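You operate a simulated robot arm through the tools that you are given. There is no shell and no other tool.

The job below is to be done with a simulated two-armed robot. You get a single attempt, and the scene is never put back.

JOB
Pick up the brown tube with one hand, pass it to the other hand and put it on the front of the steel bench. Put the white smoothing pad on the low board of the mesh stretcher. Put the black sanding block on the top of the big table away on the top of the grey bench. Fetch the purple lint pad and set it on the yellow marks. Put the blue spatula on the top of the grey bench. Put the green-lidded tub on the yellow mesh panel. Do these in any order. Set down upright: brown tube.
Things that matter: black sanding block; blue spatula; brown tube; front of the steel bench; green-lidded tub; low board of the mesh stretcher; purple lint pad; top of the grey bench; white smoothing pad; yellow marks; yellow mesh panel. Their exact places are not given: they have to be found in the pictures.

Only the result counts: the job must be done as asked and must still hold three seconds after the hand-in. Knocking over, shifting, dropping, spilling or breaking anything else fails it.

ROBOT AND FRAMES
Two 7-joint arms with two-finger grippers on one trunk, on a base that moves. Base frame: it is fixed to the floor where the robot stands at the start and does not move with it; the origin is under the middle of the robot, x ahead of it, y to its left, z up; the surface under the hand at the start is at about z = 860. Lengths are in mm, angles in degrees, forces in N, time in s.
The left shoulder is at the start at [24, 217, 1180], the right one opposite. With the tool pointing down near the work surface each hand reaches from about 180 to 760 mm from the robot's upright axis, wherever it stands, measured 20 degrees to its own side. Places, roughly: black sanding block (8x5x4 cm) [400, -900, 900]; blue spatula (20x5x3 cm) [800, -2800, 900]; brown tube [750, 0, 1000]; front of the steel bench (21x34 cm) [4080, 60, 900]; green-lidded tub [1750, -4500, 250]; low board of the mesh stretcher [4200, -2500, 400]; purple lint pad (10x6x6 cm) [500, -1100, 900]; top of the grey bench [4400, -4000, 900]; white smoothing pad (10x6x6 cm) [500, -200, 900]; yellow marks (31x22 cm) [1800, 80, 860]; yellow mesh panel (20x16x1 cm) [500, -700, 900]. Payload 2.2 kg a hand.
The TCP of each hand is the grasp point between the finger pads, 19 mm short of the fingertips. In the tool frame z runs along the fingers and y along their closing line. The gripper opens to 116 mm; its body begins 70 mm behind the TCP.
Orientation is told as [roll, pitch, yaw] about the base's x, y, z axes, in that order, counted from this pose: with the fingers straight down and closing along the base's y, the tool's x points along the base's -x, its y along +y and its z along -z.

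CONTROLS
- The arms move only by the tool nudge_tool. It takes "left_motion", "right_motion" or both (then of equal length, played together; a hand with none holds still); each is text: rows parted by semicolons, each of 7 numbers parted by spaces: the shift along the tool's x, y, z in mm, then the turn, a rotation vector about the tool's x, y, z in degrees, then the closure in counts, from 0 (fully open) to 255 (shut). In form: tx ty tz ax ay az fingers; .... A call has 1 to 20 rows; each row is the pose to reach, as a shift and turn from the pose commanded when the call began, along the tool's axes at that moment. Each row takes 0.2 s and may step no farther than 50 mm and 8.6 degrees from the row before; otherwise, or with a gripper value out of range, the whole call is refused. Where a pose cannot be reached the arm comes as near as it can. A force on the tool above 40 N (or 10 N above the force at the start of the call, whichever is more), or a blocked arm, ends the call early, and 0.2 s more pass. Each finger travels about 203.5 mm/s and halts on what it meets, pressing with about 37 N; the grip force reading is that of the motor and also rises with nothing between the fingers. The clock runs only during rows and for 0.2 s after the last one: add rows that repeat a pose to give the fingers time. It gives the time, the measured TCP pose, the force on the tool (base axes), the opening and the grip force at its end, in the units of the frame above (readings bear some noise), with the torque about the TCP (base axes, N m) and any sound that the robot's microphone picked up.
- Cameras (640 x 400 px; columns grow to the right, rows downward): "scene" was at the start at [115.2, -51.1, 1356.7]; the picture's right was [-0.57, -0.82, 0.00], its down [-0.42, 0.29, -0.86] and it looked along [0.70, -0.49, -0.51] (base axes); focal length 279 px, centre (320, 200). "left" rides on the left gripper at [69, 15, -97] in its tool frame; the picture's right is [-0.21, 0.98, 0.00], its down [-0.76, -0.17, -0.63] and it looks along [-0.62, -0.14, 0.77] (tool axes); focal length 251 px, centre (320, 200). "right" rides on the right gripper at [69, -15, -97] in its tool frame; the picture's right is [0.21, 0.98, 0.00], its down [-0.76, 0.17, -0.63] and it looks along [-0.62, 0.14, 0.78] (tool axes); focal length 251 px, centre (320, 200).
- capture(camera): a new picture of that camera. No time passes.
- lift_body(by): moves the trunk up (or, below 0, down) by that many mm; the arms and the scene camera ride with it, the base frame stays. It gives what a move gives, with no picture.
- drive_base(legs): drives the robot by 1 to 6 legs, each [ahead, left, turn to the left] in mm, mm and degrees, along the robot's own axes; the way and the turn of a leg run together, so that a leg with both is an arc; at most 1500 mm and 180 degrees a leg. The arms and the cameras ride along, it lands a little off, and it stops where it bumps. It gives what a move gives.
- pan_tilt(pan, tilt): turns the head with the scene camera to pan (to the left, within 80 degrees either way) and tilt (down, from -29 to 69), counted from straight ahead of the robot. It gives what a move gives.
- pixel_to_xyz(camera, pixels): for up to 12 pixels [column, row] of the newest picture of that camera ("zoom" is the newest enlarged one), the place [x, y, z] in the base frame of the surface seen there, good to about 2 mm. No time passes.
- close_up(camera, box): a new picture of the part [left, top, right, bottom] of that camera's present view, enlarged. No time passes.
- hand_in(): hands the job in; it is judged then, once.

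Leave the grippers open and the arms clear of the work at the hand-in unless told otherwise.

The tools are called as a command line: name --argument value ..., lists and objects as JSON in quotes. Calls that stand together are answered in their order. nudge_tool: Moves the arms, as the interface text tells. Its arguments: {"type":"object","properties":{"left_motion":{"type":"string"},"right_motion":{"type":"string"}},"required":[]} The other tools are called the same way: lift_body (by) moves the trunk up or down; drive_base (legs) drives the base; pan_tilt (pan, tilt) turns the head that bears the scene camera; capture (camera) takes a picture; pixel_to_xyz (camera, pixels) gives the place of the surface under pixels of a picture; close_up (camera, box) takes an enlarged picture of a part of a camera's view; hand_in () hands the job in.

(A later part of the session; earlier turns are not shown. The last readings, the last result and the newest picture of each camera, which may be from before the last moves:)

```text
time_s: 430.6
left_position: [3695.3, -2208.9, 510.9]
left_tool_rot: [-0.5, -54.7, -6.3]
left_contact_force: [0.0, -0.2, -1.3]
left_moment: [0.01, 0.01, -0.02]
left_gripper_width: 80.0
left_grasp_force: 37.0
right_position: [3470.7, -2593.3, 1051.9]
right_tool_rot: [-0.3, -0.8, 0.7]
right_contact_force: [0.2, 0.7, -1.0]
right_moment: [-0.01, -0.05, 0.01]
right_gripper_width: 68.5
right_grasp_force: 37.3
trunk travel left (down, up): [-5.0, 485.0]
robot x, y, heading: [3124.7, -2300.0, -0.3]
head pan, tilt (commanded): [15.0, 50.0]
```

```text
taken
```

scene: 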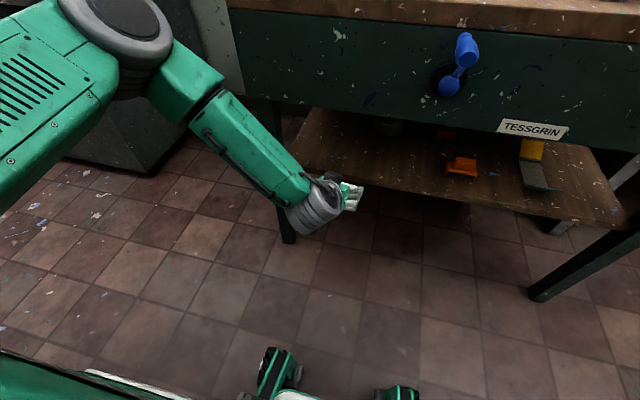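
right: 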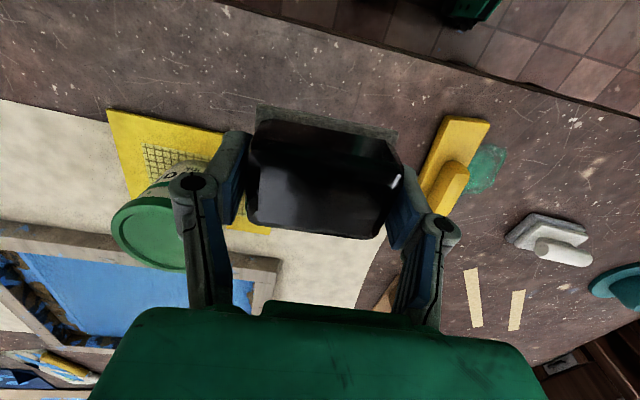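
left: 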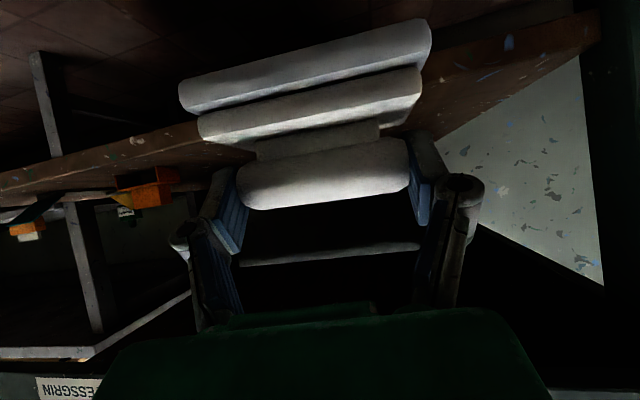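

Now the arm is stretched and the elbow lower. I continue forward another 80 mm and look.

nudge_tool --left_motion "-15 2.9 22 0 0 0 255; -31 5.9 43 0 0 0 255; -46 8.8 65 0 0 0 255; -46 8.8 65 0 0 0 255"

capture --camera "scene"

capture --camera "left"

```text
time_s: 431.6
left_position: [3774.0, -2209.4, 509.8]
left_tool_rot: [-0.5, -54.7, -6.4]
left_contact_force: [0.8, 0.1, -1.8]
left_moment: [0.02, -0.03, -0.03]
left_gripper_width: 80.3
left_grasp_force: 37.1
right_position: [3471.5, -2592.3, 1052.0]
right_tool_rot: [-0.2, -0.8, 0.7]
right_contact_force: [-0.7, 0.7, -1.0]
right_moment: [0.02, 0.01, -0.01]
right_gripper_width: 68.2
right_grasp_force: 36.7
trunk travel left (down, up): [-5.0, 485.0]
robot x, y, heading: [3123.9, -2292.7, -0.3]
head pan, tilt (commanded): [15.0, 50.0]
```

```text
taken
```

scene: 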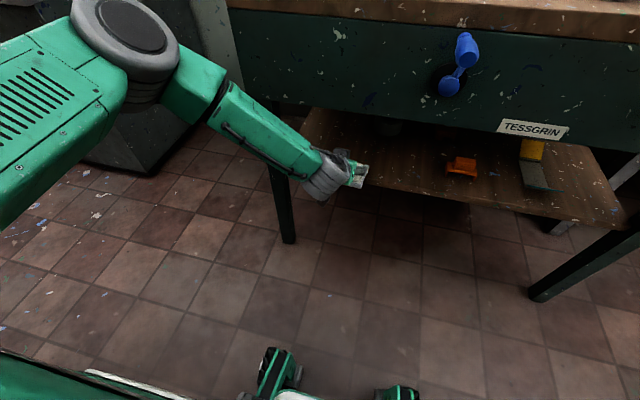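

```text
taken
```

left: 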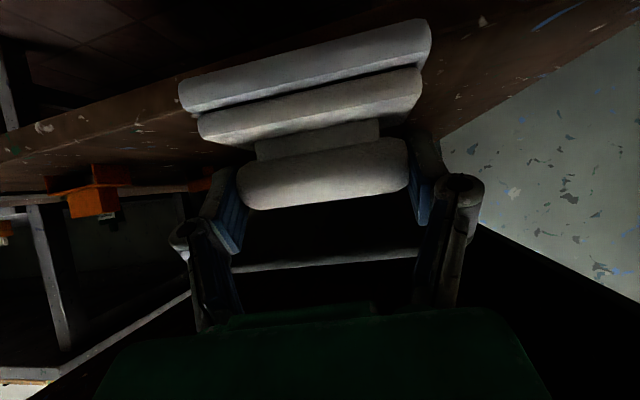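

No contact yet. I move forward another 84 mm so the pad is over the board (x≈3858).

nudge_tool --left_motion "-12 2.3 17 0 0 0 255; -24 4.6 34 0 0 0 255; -36 6.9 51 0 0 0 255; -48.3 9.2 68 0 0 0 255; -48.3 9.2 68 0 0 0 255"

capture --camera "scene"

capture --camera "left"

```text
time_s: 432.8
left_position: [3859.4, -2211.5, 512.9]
left_tool_rot: [-0.4, -54.8, -6.3]
left_contact_force: [-0.4, 0.9, -1.6]
left_moment: [0.01, 0.0, 0.02]
left_gripper_width: 80.5
left_grasp_force: 37.1
right_position: [3472.0, -2593.4, 1053.1]
right_tool_rot: [-0.4, -0.8, 0.7]
right_contact_force: [-0.9, -0.1, -1.0]
right_moment: [-0.03, 0.03, -0.01]
right_gripper_width: 68.7
right_grasp_force: 36.5
trunk travel left (down, up): [-5.0, 485.0]
robot x, y, heading: [3126.5, -2296.6, -0.5]
head pan, tilt (commanded): [15.0, 50.0]
```

```text
taken
```

scene: 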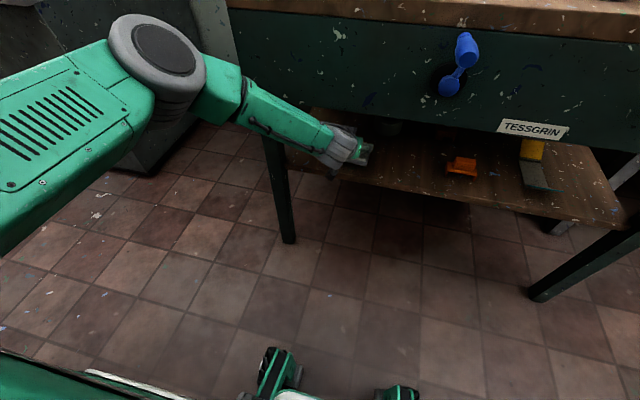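

```text
taken
```

left: 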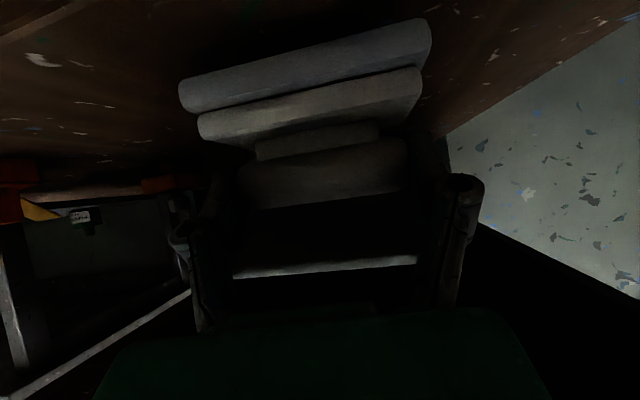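

The pad is above the board with about 17 mm to go. I lower 12 mm, then small steps until it touches.

nudge_tool --left_motion "4.9 0 3.5 0 0 0 255; 9.8 0 6.9 0 0 0 255; 9.8 0 6.9 0 0 0 255"

nudge_tool --left_motion "1.6 0 1.2 0 0 0 255; 3.3 0 2.3 0 0 0 255; 3.3 0 2.3 0 0 0 255"

```text
time_s: 433.6
left_position: [3860.4, -2209.8, 499.9]
left_tool_rot: [-0.4, -54.6, -6.3]
left_contact_force: [0.3, -0.9, -1.1]
left_moment: [0.01, -0.02, 0.02]
left_gripper_width: 80.3
left_grasp_force: 36.6
right_position: [3470.5, -2592.2, 1051.9]
right_tool_rot: [-0.3, -0.8, 0.7]
right_contact_force: [-0.4, 0.1, -1.9]
right_moment: [0.01, 0.02, 0.01]
right_gripper_width: 68.6
right_grasp_force: 36.9
trunk travel left (down, up): [-5.0, 485.0]
robot x, y, heading: [3121.4, -2296.2, -0.4]
head pan, tilt (commanded): [15.0, 50.0]
```

```text
time_s: 434.4
left_position: [3860.4, -2209.6, 499.0]
left_tool_rot: [-0.4, -54.8, -6.2]
left_contact_force: [-0.1, 1.6, 8.4]
left_moment: [-0.41, 0.25, -0.01]
left_gripper_width: 80.3
left_grasp_force: 36.6
right_position: [3470.8, -2592.9, 1053.2]
right_tool_rot: [-0.3, -0.8, 0.6]
right_contact_force: [0.6, -0.7, -0.2]
right_moment: [0.0, 0.01, -0.01]
right_gripper_width: 68.2
right_grasp_force: 37.3
trunk travel left (down, up): [-5.0, 485.0]
robot x, y, heading: [3126.6, -2293.9, -0.2]
head pan, tilt (commanded): [15.0, 50.0]
```

Contact (8 N). I open the fingers and draw the hand straight back out.

nudge_tool --left_motion "0 0 0 0 0 0 60; 0 0 0 0 0 0 30; 0 0 0 0 0 0 0; 0 0 0 0 0 0 0; 0 0 0 0 0 0 0"

capture --camera "left"

```text
time_s: 435.6
left_position: [3859.9, -2210.0, 497.0]
left_tool_rot: [-0.4, -54.7, -6.1]
left_contact_force: [-0.2, 0.4, -0.9]
left_moment: [0.01, -0.03, -0.01]
left_gripper_width: 115.7
left_grasp_force: 0.1
right_position: [3471.8, -2592.9, 1052.4]
right_tool_rot: [-0.2, -0.7, 0.7]
right_contact_force: [-0.9, 0.1, -1.2]
right_moment: [-0.01, -0.01, 0.0]
right_gripper_width: 68.6
right_grasp_force: 36.4
trunk travel left (down, up): [-5.0, 485.0]
robot x, y, heading: [3122.2, -2294.0, -0.1]
head pan, tilt (commanded): [15.0, 50.0]
```

```text
taken
```

left: 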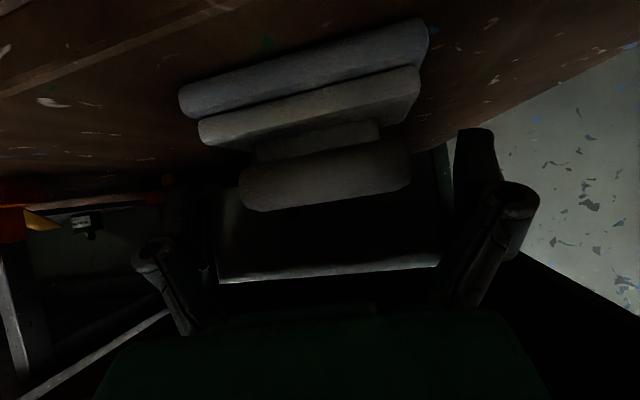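

The pad lies on the board, inside its front edge. I withdraw the hand.

nudge_tool --left_motion "0 0 -12 0 0 0 0; 0 0 -30 0 0 0 0; 0 0 -60 0 0 0 0; 0 0 -95 0 0 0 0; 0 0 -130 0 0 0 0; 0 0 -165 0 0 0 0; 0 0 -200 0 0 0 0; 0 0 -200 0 0 0 0"

capture --camera "left"

capture --camera "scene"

```text
time_s: 437.4
left_position: [3697.0, -2188.9, 611.8]
left_tool_rot: [-0.4, -54.7, -6.3]
left_contact_force: [-0.6, -0.2, 0.5]
left_moment: [-0.04, 0.02, 0.0]
left_gripper_width: 116.3
left_grasp_force: 0.1
right_position: [3471.8, -2592.0, 1052.4]
right_tool_rot: [-0.2, -0.7, 0.7]
right_contact_force: [-0.7, 0.1, -1.5]
right_moment: [-0.03, -0.04, 0.03]
right_gripper_width: 68.6
right_grasp_force: 37.2
trunk travel left (down, up): [-5.0, 485.0]
robot x, y, heading: [3127.1, -2297.7, -0.3]
head pan, tilt (commanded): [15.0, 50.0]
```

```text
taken
```

left: 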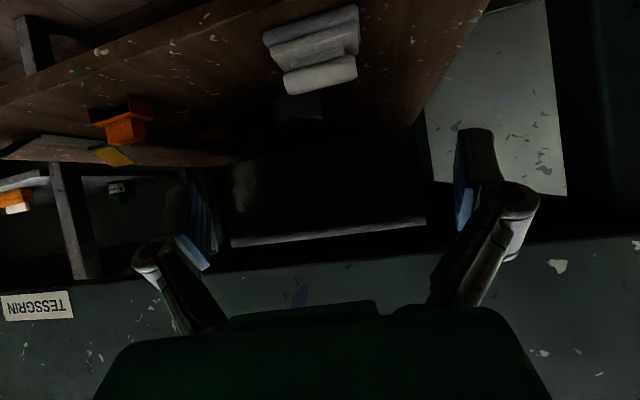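

```text
taken
```

scene: 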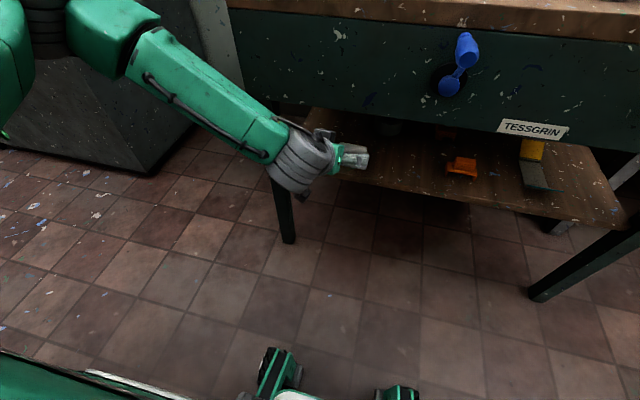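

The pad rests on the low board. I verify its place relative to the board's edge.

pixel_to_xyz --camera "left" --pixels '[[268, 35], [356, 10], [315, 75], [300, 30], [240, 15], [230, 60], [380, 40], [330, 55]]'

close_up --camera "left" --box '[200, 0, 420, 130]'

```text
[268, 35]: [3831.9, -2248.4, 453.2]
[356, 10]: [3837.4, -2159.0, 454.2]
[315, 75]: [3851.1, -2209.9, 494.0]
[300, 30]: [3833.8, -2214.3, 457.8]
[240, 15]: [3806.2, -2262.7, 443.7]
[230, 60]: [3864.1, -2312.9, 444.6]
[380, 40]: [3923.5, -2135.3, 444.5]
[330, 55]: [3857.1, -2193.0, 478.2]
```

```text
2.91 times, centred on (310, 65) of left
```

zoom: 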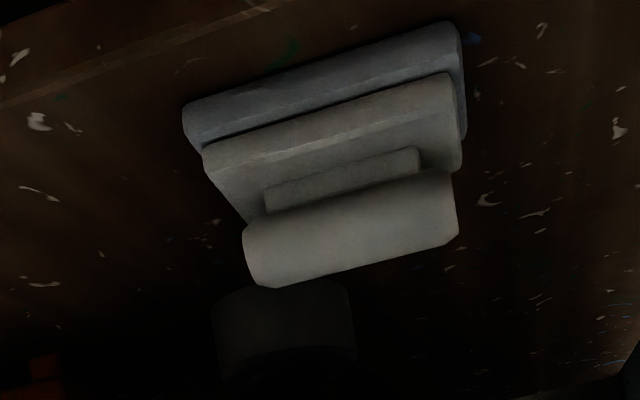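

The pad's near edge is 26 mm inside the board's edge – good. I pull the left hand back and raise it to a neutral downward pose.

nudge_tool --left_motion "21 -4 -30 0 0 0 0; 43 -8 -61 0 0 0 0; 65 -12 -91 0 0 0 0; 86 -16.5 -122 0 0 0 0; 51 -16.5 -146 0 6.8 0 0; 17 -16.5 -171 0 13.7 0 0; -18 -16.5 -196 0 20.5 0 0; -53 -16.5 -220 0 27.4 0 0; -87 -16.5 -245 0 34.2 0 0; -122 -16.5 -269 0 41 0 0; -157 -16.5 -294 0 47.9 0 0; -191 -16.5 -318 0 54.7 0 0; -191 -16.5 -318 0 54.7 0 0"

pan_tilt --pan -20 --tilt 20

capture --camera "scene"

```text
time_s: 440.2
left_position: [3544.2, -2188.5, 949.0]
left_tool_rot: [-0.3, 0.1, -6.7]
left_contact_force: [-0.1, -0.5, 0.0]
left_moment: [0.02, -0.03, -0.01]
left_gripper_width: 116.0
left_grasp_force: 0.1
right_position: [3470.9, -2593.7, 1052.1]
right_tool_rot: [-0.4, -0.7, 0.7]
right_contact_force: [-0.2, 0.8, -1.0]
right_moment: [0.0, -0.01, 0.01]
right_gripper_width: 68.8
right_grasp_force: 37.1
trunk travel left (down, up): [-5.0, 485.0]
robot x, y, heading: [3125.7, -2295.0, -0.3]
head pan, tilt (commanded): [15.0, 50.0]
```

```text
time_s: 441.2
left_position: [3545.5, -2190.2, 947.7]
left_tool_rot: [-0.2, -0.1, -6.6]
left_contact_force: [0.2, 0.7, -0.2]
left_moment: [-0.01, -0.02, 0.02]
left_gripper_width: 115.9
left_grasp_force: 0.0
right_position: [3471.8, -2592.9, 1051.9]
right_tool_rot: [-0.3, -0.8, 0.8]
right_contact_force: [-0.4, 0.1, -0.9]
right_moment: [0.0, -0.02, 0.01]
right_gripper_width: 68.4
right_grasp_force: 37.4
trunk travel left (down, up): [-5.0, 485.0]
robot x, y, heading: [3127.0, -2299.5, -0.2]
head pan, tilt (commanded): [-20.0, 20.0]
```

```text
taken
```

scene: 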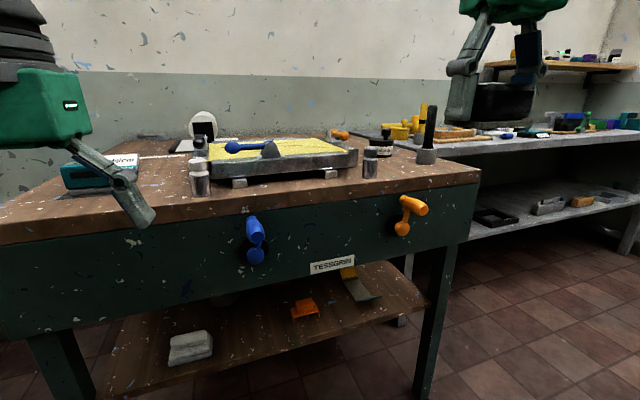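

The white pad is seen on the low board (190,345). Now to the grey bench with the black block: ahead 140, turn right, 1600 mm along the aisle, turn left.

drive_base --legs '[[130, 0, 0], [0, 0, -89.8], [1000, 0, 0], [590, 0, 0]]'

drive_base --legs '[[0, 0, 90]]'

pan_tilt --pan 0 --tilt 15

capture --camera "scene"

```text
time_s: 454.1
left_position: [3364.2, -4326.2, 947.2]
left_tool_rot: [-0.2, 0.0, -96.3]
left_contact_force: [0.0, 0.8, -0.8]
left_moment: [0.03, 0.04, -0.02]
left_gripper_width: 116.1
left_grasp_force: 0.0
right_position: [2960.0, -4255.9, 1051.7]
right_tool_rot: [-0.3, -0.9, -89.0]
right_contact_force: [-0.7, 0.3, -1.4]
right_moment: [0.02, 0.0, 0.0]
right_gripper_width: 68.6
right_grasp_force: 36.9
trunk travel left (down, up): [-5.0, 485.0]
robot x, y, heading: [3252.7, -3904.1, -90.1]
head pan, tilt (commanded): [-20.0, 20.0]
```

```text
time_s: 458.4
left_position: [3670.7, -3784.8, 949.6]
left_tool_rot: [-0.3, -0.2, -4.5]
left_contact_force: [-0.8, 0.2, -0.4]
left_moment: [-0.03, 0.02, -0.01]
left_gripper_width: 116.0
left_grasp_force: 0.0
right_position: [3610.4, -4190.5, 1053.2]
right_tool_rot: [-0.5, -0.9, 2.7]
right_contact_force: [0.7, -0.2, -1.5]
right_moment: [0.01, -0.01, -0.02]
right_gripper_width: 68.5
right_grasp_force: 37.2
trunk travel left (down, up): [-5.0, 485.0]
robot x, y, heading: [3254.3, -3906.2, 1.5]
head pan, tilt (commanded): [-20.0, 20.0]
```

```text
time_s: 459.2
left_position: [3667.9, -3785.0, 950.1]
left_tool_rot: [-0.3, -0.3, -4.5]
left_contact_force: [-0.3, 0.4, 0.5]
left_moment: [0.01, -0.01, 0.0]
left_gripper_width: 116.0
left_grasp_force: 0.1
right_position: [3608.0, -4190.2, 1053.3]
right_tool_rot: [-0.4, -1.0, 2.7]
right_contact_force: [-0.1, -0.7, -1.5]
right_moment: [0.01, -0.02, 0.0]
right_gripper_width: 68.7
right_grasp_force: 37.0
trunk travel left (down, up): [-5.0, 485.0]
robot x, y, heading: [3250.0, -3905.4, 1.5]
head pan, tilt (commanded): [0.0, 15.0]
```

```text
taken
```

scene: 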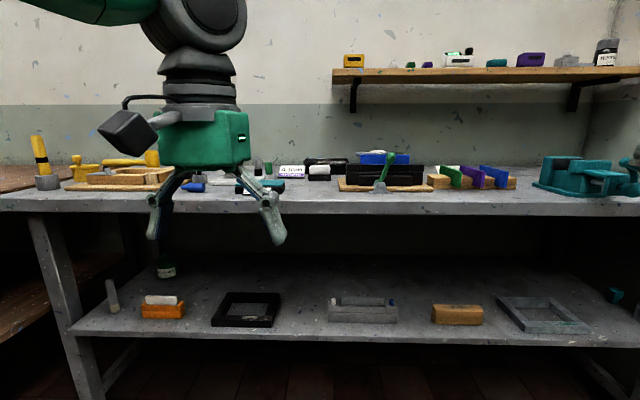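

I see the grey bench from the front. I enlarge its top to choose free spots and measure.

close_up --camera "scene" --box '[230, 130, 560, 230]'

pixel_to_xyz --camera "scene" --pixels '[[315, 195], [315, 185], [340, 190], [430, 195], [480, 197], [320, 172], [262, 190], [385, 190], [350, 182], [520, 195], [300, 200], [430, 186]]'

```text
1.94 times, centred on (395, 180) of scene
```

zoom: 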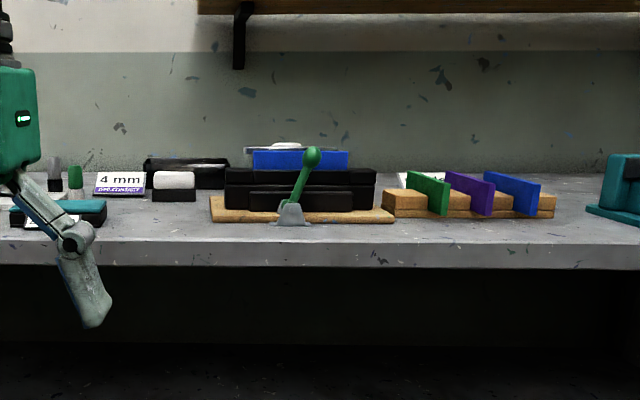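

```text
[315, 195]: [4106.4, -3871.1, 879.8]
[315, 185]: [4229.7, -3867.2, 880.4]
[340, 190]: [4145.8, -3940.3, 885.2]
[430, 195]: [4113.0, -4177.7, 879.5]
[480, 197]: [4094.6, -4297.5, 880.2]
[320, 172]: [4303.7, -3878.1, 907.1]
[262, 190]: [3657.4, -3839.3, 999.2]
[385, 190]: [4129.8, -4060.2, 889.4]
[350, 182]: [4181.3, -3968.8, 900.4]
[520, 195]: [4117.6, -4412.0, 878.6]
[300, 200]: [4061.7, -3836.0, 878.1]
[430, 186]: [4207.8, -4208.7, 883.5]
```

Free on the grey bench: the front strip around (4115, −4260), and (4100–4270, −3870). The block goes to (4115, −4260). I raise the left hand out of the way and drive 390 mm ahead.

nudge_tool --left_motion "20 0 -33 0 0 0 0; 40 0 -67 0 0 0 0; 60 0 -100 0 0 0 0; 60 0 -100 0 0 0 0"

drive_base --legs '[[0, 0, -1.5], [385, 0, 0]]'

pan_tilt --pan -25 --tilt 25

capture --camera "scene"

capture --camera "right"

```text
time_s: 460.2
left_position: [3608.9, -3777.2, 1049.1]
left_tool_rot: [-0.2, -0.2, -4.6]
left_contact_force: [-0.7, 0.1, 0.4]
left_moment: [-0.04, 0.05, 0.02]
left_gripper_width: 116.0
left_grasp_force: 0.1
right_position: [3608.1, -4189.3, 1054.1]
right_tool_rot: [-0.4, -1.1, 2.8]
right_contact_force: [-0.2, 0.2, -1.9]
right_moment: [0.02, 0.04, -0.01]
right_gripper_width: 68.2
right_grasp_force: 37.0
trunk travel left (down, up): [-5.0, 485.0]
robot x, y, heading: [3254.2, -3904.2, 1.8]
head pan, tilt (commanded): [0.0, 15.0]
```

```text
time_s: 463.0
left_position: [3998.3, -3786.6, 1049.8]
left_tool_rot: [-0.2, -0.2, -6.0]
left_contact_force: [0.3, -0.3, -0.5]
left_moment: [-0.03, 0.05, 0.01]
left_gripper_width: 116.2
left_grasp_force: 0.0
right_position: [3987.5, -4198.0, 1053.5]
right_tool_rot: [-0.3, -1.1, 1.4]
right_contact_force: [1.5, -0.6, -1.5]
right_moment: [0.0, 0.06, -0.01]
right_gripper_width: 68.6
right_grasp_force: 36.9
trunk travel left (down, up): [-5.0, 485.0]
robot x, y, heading: [3639.6, -3902.1, 0.4]
head pan, tilt (commanded): [0.0, 15.0]
```

```text
time_s: 463.9
left_position: [3997.0, -3786.2, 1049.2]
left_tool_rot: [-0.3, -0.4, -6.1]
left_contact_force: [0.4, 0.8, -0.4]
left_moment: [0.0, 0.0, -0.02]
left_gripper_width: 116.1
left_grasp_force: 0.0
right_position: [3985.1, -4196.4, 1053.6]
right_tool_rot: [-0.4, -1.0, 1.2]
right_contact_force: [0.1, -0.6, -1.7]
right_moment: [-0.01, 0.03, -0.01]
right_gripper_width: 68.5
right_grasp_force: 37.0
trunk travel left (down, up): [-5.0, 485.0]
robot x, y, heading: [3642.2, -3903.0, 0.4]
head pan, tilt (commanded): [-25.0, 25.0]
```

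```text
taken
```

scene: 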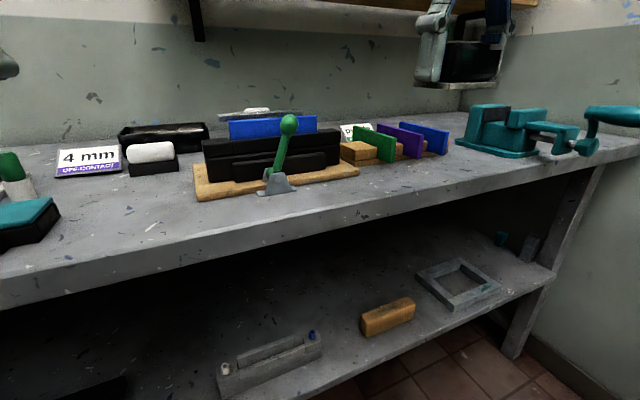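

```text
taken
```

right: 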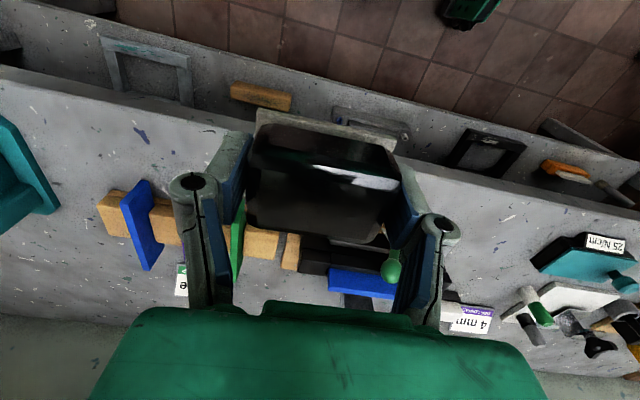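

I measure the free front area near the dividers.

pixel_to_xyz --camera "scene" --pixels '[[400, 185], [420, 165], [380, 200], [450, 160], [385, 163], [345, 182], [440, 155], [330, 205], [130, 195], [180, 200], [100, 215], [285, 190]]'

close_up --camera "scene" --box '[180, 80, 480, 250]'

```text
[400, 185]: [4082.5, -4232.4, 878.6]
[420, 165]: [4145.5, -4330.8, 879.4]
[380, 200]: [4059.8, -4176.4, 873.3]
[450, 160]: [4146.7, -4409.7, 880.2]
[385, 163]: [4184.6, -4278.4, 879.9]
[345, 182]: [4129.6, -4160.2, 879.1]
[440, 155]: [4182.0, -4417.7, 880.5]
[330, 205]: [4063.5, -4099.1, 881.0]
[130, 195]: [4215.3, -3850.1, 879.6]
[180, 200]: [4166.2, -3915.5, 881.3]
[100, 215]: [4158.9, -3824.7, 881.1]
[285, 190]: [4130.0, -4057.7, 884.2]
```

```text
2.13 times, centred on (330, 165) of scene
```

zoom: 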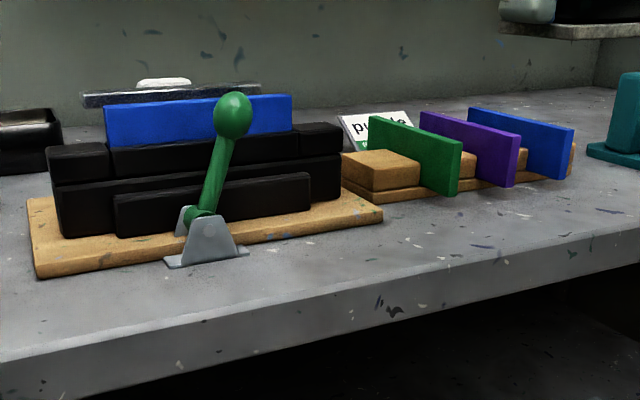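

The area around (4118, −4270) is free. I move the block there and lower it to just above the bench.

nudge_tool --right_motion "-33 -19 0 0 0 0 255; -66 -38 0 0 0 0 255; -99 -58 0 0 0 0 255; -131 -77 0 0 0 0 255; -131 -77 40 0 0 0 255; -131 -77 80 0 0 0 255; -131 -77 115 0 0 0 255; -131 -77 138 0 0 0 255; -131 -77 138 0 0 0 255"

capture --camera "scene"

capture --camera "right"

```text
time_s: 465.9
left_position: [3995.9, -3786.1, 1050.1]
left_tool_rot: [-0.2, -0.4, -6.0]
left_contact_force: [-0.3, -0.9, 0.0]
left_moment: [0.0, -0.01, 0.0]
left_gripper_width: 116.1
left_grasp_force: 0.1
right_position: [4119.6, -4271.4, 922.4]
right_tool_rot: [-0.6, -1.1, 1.3]
right_contact_force: [0.3, 0.3, -0.7]
right_moment: [-0.02, -0.01, 0.0]
right_gripper_width: 68.7
right_grasp_force: 37.1
trunk travel left (down, up): [-5.0, 485.0]
robot x, y, heading: [3642.7, -3905.4, 0.4]
head pan, tilt (commanded): [-25.0, 25.0]
```

```text
taken
```

scene: 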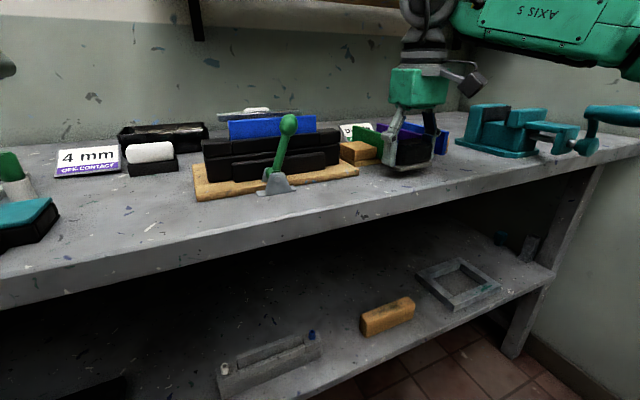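

```text
taken
```

right: 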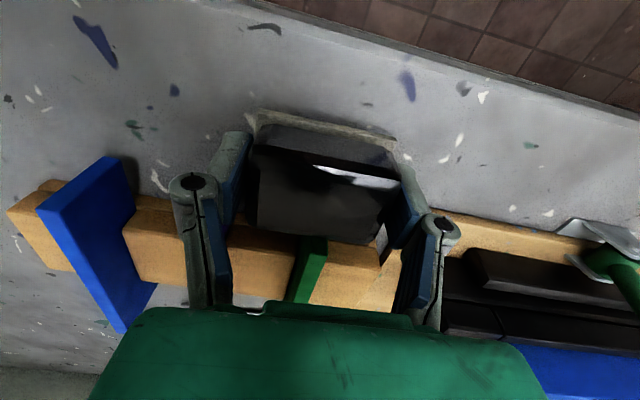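

About 18 mm to go, with the dividers safely behind. I lower 13 mm, then small steps.

nudge_tool --right_motion "0 0 6 0 0 0 255; 0 0 13 0 0 0 255; 0 0 13 0 0 0 255"

nudge_tool --right_motion "0 0 1.5 0 0 0 255; 0 0 3 0 0 0 255; 0 0 4 0 0 0 255; 0 0 4 0 0 0 255"

```text
time_s: 466.7
left_position: [3996.5, -3784.7, 1049.5]
left_tool_rot: [-0.3, -0.3, -6.1]
left_contact_force: [0.5, 0.3, 0.0]
left_moment: [0.01, -0.02, 0.02]
left_gripper_width: 115.8
left_grasp_force: 0.0
right_position: [4120.6, -4271.8, 907.2]
right_tool_rot: [-0.4, -1.1, 1.2]
right_contact_force: [-0.2, 0.6, -2.1]
right_moment: [0.0, -0.01, -0.01]
right_gripper_width: 68.3
right_grasp_force: 37.3
trunk travel left (down, up): [-5.0, 485.0]
robot x, y, heading: [3642.6, -3904.4, 0.7]
head pan, tilt (commanded): [-25.0, 25.0]
```

```text
time_s: 467.7
left_position: [3995.9, -3785.2, 1050.2]
left_tool_rot: [-0.4, -0.5, -6.1]
left_contact_force: [-0.4, -0.3, 0.3]
left_moment: [0.0, 0.01, 0.02]
left_gripper_width: 116.0
left_grasp_force: 0.1
right_position: [4120.9, -4272.6, 904.2]
right_tool_rot: [-0.3, -1.3, 1.2]
right_contact_force: [-0.9, -3.0, 18.8]
right_moment: [0.61, 0.49, 0.13]
right_gripper_width: 68.9
right_grasp_force: 36.9
trunk travel left (down, up): [-5.0, 485.0]
robot x, y, heading: [3639.6, -3905.2, 0.0]
head pan, tilt (commanded): [-25.0, 25.0]
```

Contact (19 N). I open the fingers and raise the hand.

nudge_tool --right_motion "0 0 -1 0 0 0 255; 0 0 -1 0 0 0 80; 0 0 -1 0 0 0 40; 0 0 -1 0 0 0 40; 0 0 -20 0 0 0 40; 0 0 -60 0 0 0 40; 0 0 -100 0 0 0 40; 0 0 -140 0 0 0 0; 0 0 -140 0 0 0 0"

capture --camera "scene"

capture --camera "right"

```text
time_s: 469.7
left_position: [3995.7, -3785.3, 1049.1]
left_tool_rot: [-0.3, -0.3, -6.2]
left_contact_force: [-0.2, -0.2, -0.5]
left_moment: [0.01, 0.0, -0.04]
left_gripper_width: 116.0
left_grasp_force: 0.1
right_position: [4120.1, -4269.1, 1044.0]
right_tool_rot: [-0.4, -1.1, 1.2]
right_contact_force: [-0.5, -0.1, -0.4]
right_moment: [-0.04, 0.03, 0.01]
right_gripper_width: 115.9
right_grasp_force: 0.1
trunk travel left (down, up): [-5.0, 485.0]
robot x, y, heading: [3640.1, -3903.1, 0.1]
head pan, tilt (commanded): [-25.0, 25.0]
```

```text
taken
```

scene: 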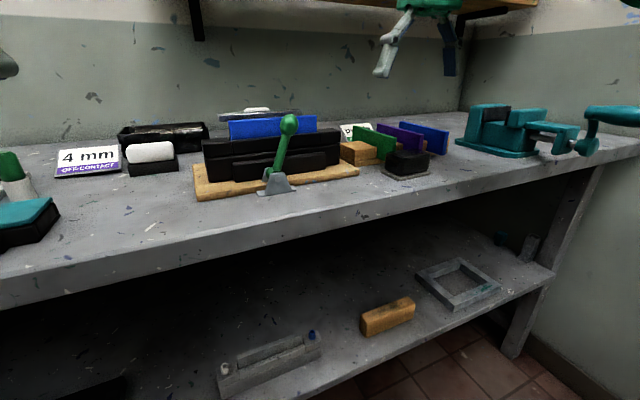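

```text
taken
```

right: 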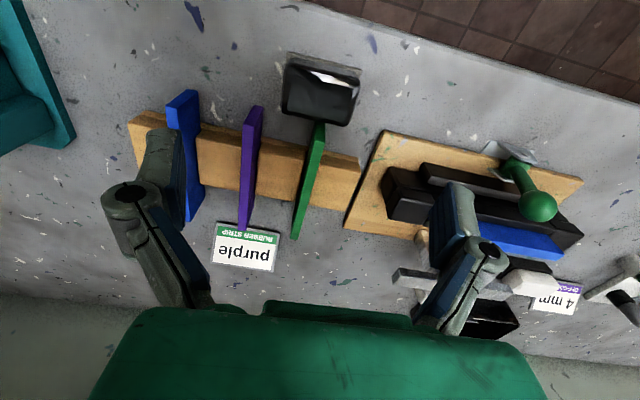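

The block stands on the bench. I check that it does not touch the green divider.

close_up --camera "right" --box '[250, 40, 400, 160]'

```text
3.33 times, centred on (325, 100) of right
```

zoom: 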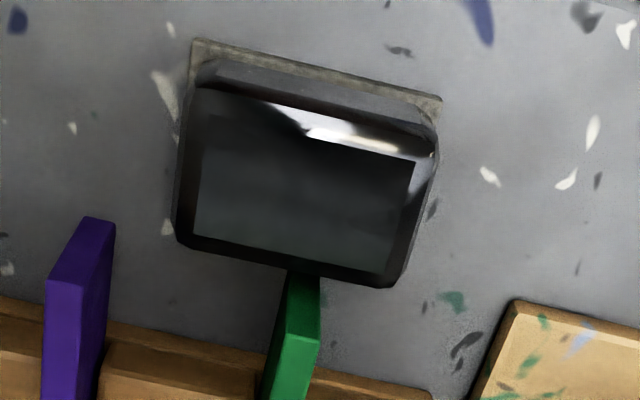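

There is a clear gap (block's back edge x≈4144, divider from x≈4180). Now the spatula. I tuck the right hand, back off, and turn around by 180° to go back along the table's end.

nudge_tool --right_motion "20 22 5 0 0 0 0; 40 43 10 0 0 0 0; 60 65 15 0 0 0 0; 80 86 20 0 0 0 0; 80 86 20 0 0 0 0"

drive_base --legs '[[-390, 0, 0], [0, 0, 90], [0, 0, 89.9]]'

pan_tilt --pan 10 --tilt 15

capture --camera "scene"

```text
time_s: 470.9
left_position: [3996.6, -3784.7, 1050.1]
left_tool_rot: [-0.4, -0.3, -6.1]
left_contact_force: [0.2, 0.0, 0.0]
left_moment: [-0.03, -0.05, 0.01]
left_gripper_width: 116.1
left_grasp_force: 0.1
right_position: [4036.1, -4186.4, 1019.7]
right_tool_rot: [-0.4, -1.1, 1.2]
right_contact_force: [0.6, 0.1, 0.1]
right_moment: [-0.02, 0.02, 0.03]
right_gripper_width: 116.1
right_grasp_force: 0.0
trunk travel left (down, up): [-5.0, 485.0]
robot x, y, heading: [3640.0, -3904.7, 0.5]
head pan, tilt (commanded): [-25.0, 25.0]
```

```text
time_s: 481.1
left_position: [2893.6, -4028.1, 1050.7]
left_tool_rot: [-0.1, -0.4, 174.7]
left_contact_force: [-0.7, 0.2, -0.2]
left_moment: [-0.01, -0.01, -0.01]
left_gripper_width: 116.0
left_grasp_force: 0.1
right_position: [2847.0, -3626.8, 1019.3]
right_tool_rot: [-0.5, -1.1, -178.1]
right_contact_force: [-0.1, -0.5, 1.0]
right_moment: [-0.02, 0.0, 0.01]
right_gripper_width: 116.2
right_grasp_force: 0.1
trunk travel left (down, up): [-5.0, 485.0]
robot x, y, heading: [3247.6, -3906.1, -179.0]
head pan, tilt (commanded): [-25.0, 25.0]
```

```text
time_s: 482.1
left_position: [2894.5, -4028.3, 1050.3]
left_tool_rot: [-0.3, -0.4, 174.6]
left_contact_force: [-0.1, 0.3, -0.2]
left_moment: [0.01, -0.02, -0.03]
left_gripper_width: 115.8
left_grasp_force: 0.1
right_position: [2850.2, -3628.8, 1021.6]
right_tool_rot: [-0.3, -1.1, -177.9]
right_contact_force: [-0.3, 0.6, -0.2]
right_moment: [-0.01, 0.04, 0.0]
right_gripper_width: 116.1
right_grasp_force: 0.1
trunk travel left (down, up): [-5.0, 485.0]
robot x, y, heading: [3243.0, -3903.1, -179.1]
head pan, tilt (commanded): [10.0, 15.0]
```

```text
taken
```

scene: 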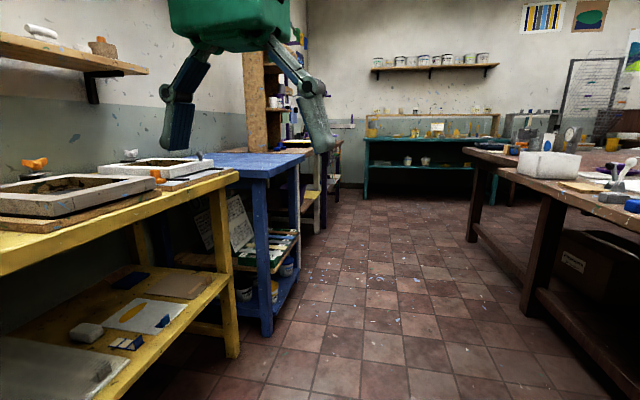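

I drive back along the table's end, drifting slightly to the right, to x≈−210.

drive_base --legs '[[0, 0, -2.6], [1200, 0, 0], [1200, 0, 0], [1050, 0, 0]]'

drive_base --legs '[[0, 0, -88.5], [900, 0, 0]]'

```text
time_s: 499.2
left_position: [-532.6, -3997.8, 1049.8]
left_tool_rot: [-0.2, -0.5, 174.0]
left_contact_force: [0.3, -0.2, 0.5]
left_moment: [0.01, -0.02, 0.03]
left_gripper_width: 115.9
left_grasp_force: 0.1
right_position: [-574.8, -3597.5, 1021.8]
right_tool_rot: [-0.4, -1.2, -178.7]
right_contact_force: [-0.6, 0.6, -0.2]
right_moment: [0.02, -0.01, -0.02]
right_gripper_width: 116.1
right_grasp_force: 0.1
trunk travel left (down, up): [-5.0, 485.0]
robot x, y, heading: [-176.3, -3879.1, -179.5]
head pan, tilt (commanded): [10.0, 15.0]
```

```text
time_s: 507.6
left_position: [-341.6, -2650.6, 1050.4]
left_tool_rot: [-0.2, -0.5, 85.8]
left_contact_force: [0.1, 1.0, -0.1]
left_moment: [0.01, 0.0, 0.03]
left_gripper_width: 116.0
left_grasp_force: 0.1
right_position: [56.8, -2598.6, 1020.5]
right_tool_rot: [-0.4, -1.3, 93.0]
right_contact_force: [0.0, 0.1, 0.1]
right_moment: [0.0, 0.0, -0.02]
right_gripper_width: 116.2
right_grasp_force: 0.2
trunk travel left (down, up): [-5.0, 485.0]
robot x, y, heading: [-213.6, -2999.1, 92.2]
head pan, tilt (commanded): [10.0, 15.0]
```

I go 95 mm further and turn right to face the table in front of the spatula.

drive_base --legs '[[95, 0, 0], [0, 0, -92]]'

pan_tilt --pan 5 --tilt 20

capture --camera "scene"

```text
time_s: 512.7
left_position: [137.6, -2792.9, 1050.3]
left_tool_rot: [-0.2, -0.7, -8.0]
left_contact_force: [0.1, -0.2, -0.9]
left_moment: [0.03, -0.03, 0.0]
left_gripper_width: 116.0
left_grasp_force: 0.0
right_position: [164.0, -3195.5, 1021.4]
right_tool_rot: [-0.5, -1.5, -0.7]
right_contact_force: [0.1, 0.8, 0.0]
right_moment: [0.03, 0.01, 0.0]
right_gripper_width: 116.0
right_grasp_force: 0.0
trunk travel left (down, up): [-5.0, 485.0]
robot x, y, heading: [-216.0, -2902.5, -1.7]
head pan, tilt (commanded): [10.0, 15.0]
```

```text
time_s: 513.3
left_position: [134.4, -2792.5, 1052.7]
left_tool_rot: [-0.3, -0.8, -8.0]
left_contact_force: [-0.6, -1.1, 0.4]
left_moment: [-0.01, 0.0, 0.0]
left_gripper_width: 115.9
left_grasp_force: 0.1
right_position: [162.0, -3195.6, 1022.8]
right_tool_rot: [-0.5, -1.5, -0.7]
right_contact_force: [0.4, 0.5, 0.5]
right_moment: [0.03, 0.03, 0.0]
right_gripper_width: 116.1
right_grasp_force: 0.0
trunk travel left (down, up): [-5.0, 485.0]
robot x, y, heading: [-216.3, -2903.7, -1.6]
head pan, tilt (commanded): [5.0, 20.0]
```

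```text
taken
```

scene: 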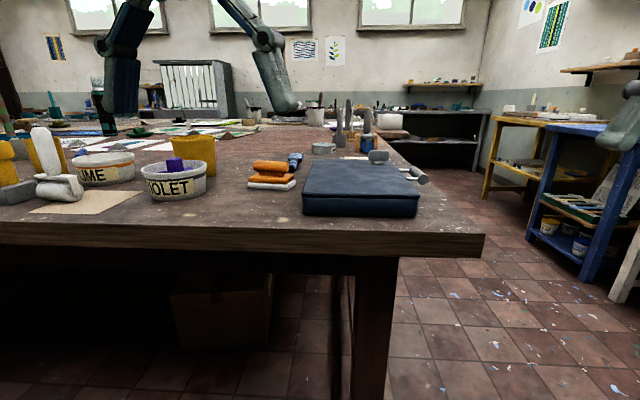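

I measure the table leg and box under the table, to know how far ahead I may go.

pixel_to_xyz --camera "scene" --pixels '[[375, 320], [225, 310], [335, 330], [295, 160], [293, 175], [265, 165], [268, 185], [340, 190], [300, 205], [378, 157], [170, 165], [415, 175]]'

close_up --camera "scene" --box '[230, 120, 450, 230]'

```text
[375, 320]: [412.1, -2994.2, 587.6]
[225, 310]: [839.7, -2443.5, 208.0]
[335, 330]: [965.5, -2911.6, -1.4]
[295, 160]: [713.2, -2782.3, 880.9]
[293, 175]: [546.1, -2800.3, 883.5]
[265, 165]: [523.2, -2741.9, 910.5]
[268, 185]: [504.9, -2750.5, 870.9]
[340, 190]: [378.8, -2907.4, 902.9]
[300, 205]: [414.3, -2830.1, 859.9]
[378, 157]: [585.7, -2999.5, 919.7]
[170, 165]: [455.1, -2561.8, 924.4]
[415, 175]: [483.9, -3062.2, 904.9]
```

```text
2.91 times, centred on (340, 175) of scene
```

zoom: 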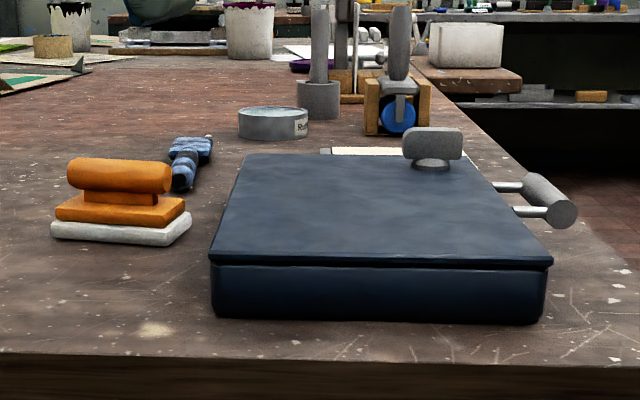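

The spatula lies at about (713, −2782). The table leg at (412, −2994) allows me to go to x≈60. I drive 270 mm ahead and look with the left hand's camera.

drive_base --legs '[[0, 0, 1.6], [270, 0, 0]]'

capture --camera "left"

```text
time_s: 515.6
left_position: [404.7, -2783.1, 1050.9]
left_tool_rot: [-0.3, -0.7, -6.4]
left_contact_force: [0.3, 1.3, 0.0]
left_moment: [0.0, 0.0, 0.03]
left_gripper_width: 116.1
left_grasp_force: 0.1
right_position: [444.7, -3182.8, 1022.4]
right_tool_rot: [-0.5, -1.4, 1.0]
right_contact_force: [-0.2, -0.5, 0.4]
right_moment: [-0.03, 0.04, -0.01]
right_gripper_width: 116.0
right_grasp_force: 0.2
trunk travel left (down, up): [-5.0, 485.0]
robot x, y, heading: [55.7, -2899.8, 0.2]
head pan, tilt (commanded): [5.0, 20.0]
```

```text
taken
```

left: 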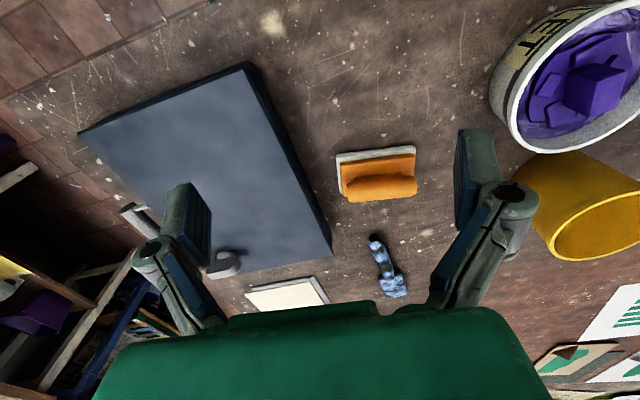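

I see the blue spatula at (385,265). I enlarge and measure it.

close_up --camera "left" --box '[330, 210, 450, 310]'

pixel_to_xyz --camera "left" --pixels '[[374, 237], [378, 248], [383, 260], [388, 272], [392, 282], [396, 292], [380, 283], [405, 282], [383, 295], [407, 292], [374, 242], [379, 262]]'

```text
4.00 times, centred on (390, 260) of left
```

zoom: 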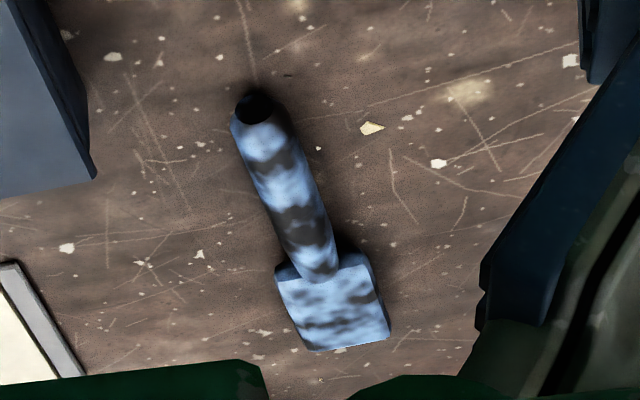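

```text
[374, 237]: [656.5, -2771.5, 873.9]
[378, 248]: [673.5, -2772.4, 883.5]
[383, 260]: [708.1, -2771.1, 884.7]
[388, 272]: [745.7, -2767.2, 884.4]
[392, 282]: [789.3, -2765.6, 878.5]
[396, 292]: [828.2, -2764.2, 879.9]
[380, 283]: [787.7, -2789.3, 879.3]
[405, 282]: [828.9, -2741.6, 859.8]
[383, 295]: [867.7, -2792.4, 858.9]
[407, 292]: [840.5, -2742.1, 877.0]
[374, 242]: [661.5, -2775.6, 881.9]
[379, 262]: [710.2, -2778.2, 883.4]
```

Spatula: handle x 655–775, y≈−2771, about 25 mm thick (top z=885); blade block x 775–845. I'll take it by the handle near (728, −2771). I bring the left hand to a waiting place above, tilted 30°, fingers half closed.

nudge_tool --left_motion "-38 6 11 -0.3 -4.3 -1.2 120; -75 12 21 -0.6 -8.5 -2.3 120; -113 18 32 -0.9 -12.8 -3.5 120; -151 24 43 -1.3 -17.1 -4.7 120; -189 30 54 -1.6 -21.4 -5.9 120; -226 36 64 -1.9 -25.6 -7 120; -264 42 75 -2.2 -29.9 -8.2 120; -264 42 75 -2.2 -29.9 -8.2 120"

capture --camera "left"

capture --camera "scene"

```text
time_s: 517.4
left_position: [671.5, -2770.1, 981.1]
left_tool_rot: [-0.4, -30.9, 2.1]
left_contact_force: [-0.1, 0.6, -0.3]
left_moment: [0.02, 0.04, -0.02]
left_gripper_width: 61.4
left_grasp_force: 0.1
right_position: [441.0, -3183.8, 1023.7]
right_tool_rot: [-0.4, -1.7, 1.0]
right_contact_force: [0.2, 0.4, 0.4]
right_moment: [-0.01, -0.01, 0.0]
right_gripper_width: 116.1
right_grasp_force: 0.0
trunk travel left (down, up): [-5.0, 485.0]
robot x, y, heading: [54.6, -2900.2, -0.0]
head pan, tilt (commanded): [5.0, 20.0]
```

```text
taken
```

left: 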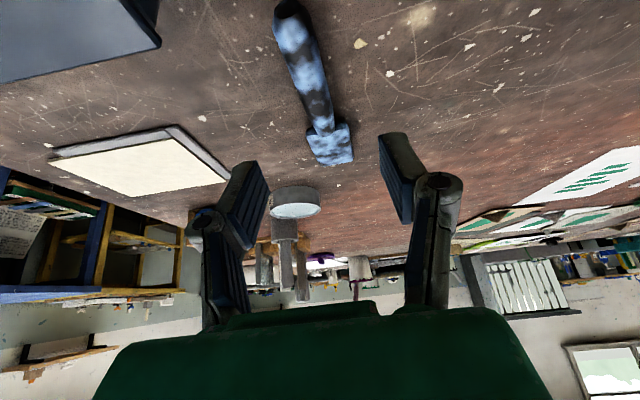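

```text
taken
```

scene: 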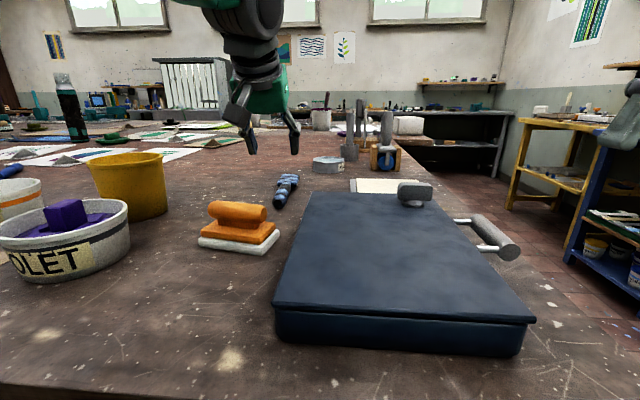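

I refine the handle's place from this view.

pixel_to_xyz --camera "left" --pixels '[[297, 50], [307, 80], [316, 110], [296, 85], [318, 78], [328, 145], [310, 140], [350, 150], [322, 122], [303, 95], [327, 95]]'

```text
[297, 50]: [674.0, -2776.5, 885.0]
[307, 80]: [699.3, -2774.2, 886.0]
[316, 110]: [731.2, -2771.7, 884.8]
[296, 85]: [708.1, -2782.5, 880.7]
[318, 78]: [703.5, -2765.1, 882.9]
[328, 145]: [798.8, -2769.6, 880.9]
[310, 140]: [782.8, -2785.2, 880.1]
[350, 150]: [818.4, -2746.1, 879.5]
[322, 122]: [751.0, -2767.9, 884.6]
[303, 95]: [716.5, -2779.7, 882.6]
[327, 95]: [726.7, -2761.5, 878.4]
```

Handle at x=728 is at y=−2772. I descend along the hand's axis (112 mm).

nudge_tool --left_motion "0 -2 35 0 0 -1.5 120; 1 -4 70 0 0 -3 120; 1.4 -4 95 0 0 -4 120; 1.4 -4 110 0 0 -4 120; 1.4 -4 110 0 0 -4 120"

capture --camera "left"

close_up --camera "scene" --box '[200, 80, 380, 240]'

```text
time_s: 518.6
left_position: [725.8, -2773.6, 886.1]
left_tool_rot: [-2.7, -30.8, 6.9]
left_contact_force: [-0.1, -0.2, -0.5]
left_moment: [-0.01, 0.0, -0.02]
left_gripper_width: 61.1
left_grasp_force: 0.0
right_position: [441.7, -3184.9, 1023.6]
right_tool_rot: [-0.4, -1.5, 1.0]
right_contact_force: [0.9, 0.4, -0.1]
right_moment: [0.02, 0.02, -0.03]
right_gripper_width: 116.0
right_grasp_force: 0.1
trunk travel left (down, up): [-5.0, 485.0]
robot x, y, heading: [56.5, -2902.7, 0.1]
head pan, tilt (commanded): [5.0, 20.0]
```

```text
taken
```

left: 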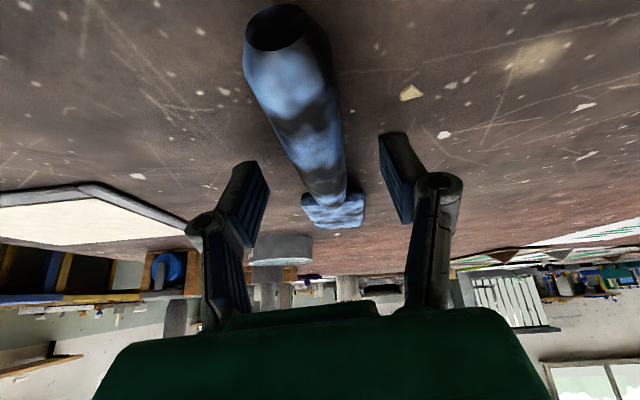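

```text
2.50 times, centred on (290, 160) of scene
```

zoom: 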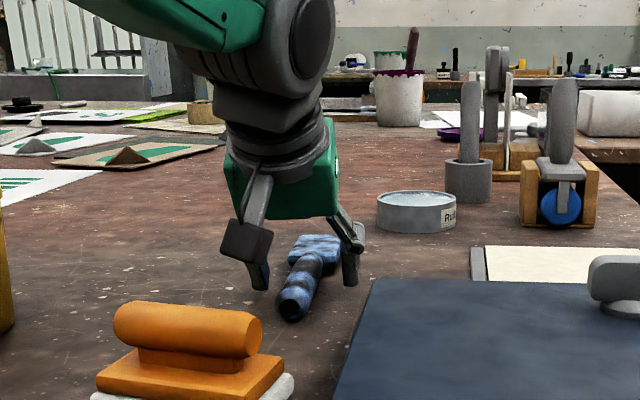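

The handle is between the fingers. I close the left gripper.

nudge_tool --left_motion "0 0 0 0 0 0 150; 0 0 0 0 0 0 180; 0 0 0 0 0 0 255; 0 0 0 0 0 0 255; 0 0 0 0 0 0 255"

capture --camera "left"

```text
time_s: 519.8
left_position: [726.5, -2773.6, 886.0]
left_tool_rot: [-2.9, -30.6, 6.9]
left_contact_force: [1.1, -0.3, 0.1]
left_moment: [0.01, -0.09, -0.01]
left_gripper_width: 25.1
left_grasp_force: 37.1
right_position: [442.2, -3183.6, 1023.3]
right_tool_rot: [-0.5, -1.6, 1.0]
right_contact_force: [-0.1, 0.1, -0.6]
right_moment: [0.01, 0.03, 0.02]
right_gripper_width: 115.9
right_grasp_force: 0.1
trunk travel left (down, up): [-5.0, 485.0]
robot x, y, heading: [60.0, -2899.4, 0.1]
head pan, tilt (commanded): [5.0, 20.0]
```

```text
taken
```

left: 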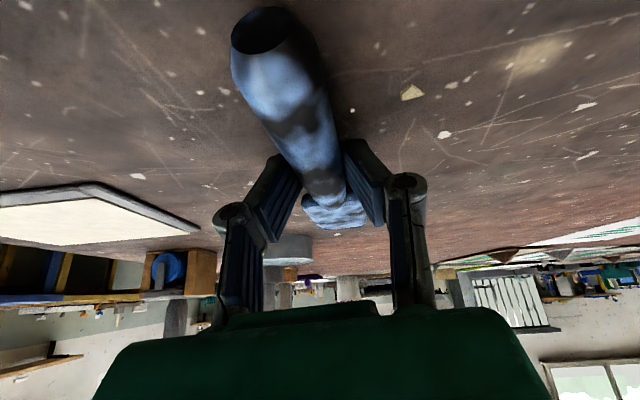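

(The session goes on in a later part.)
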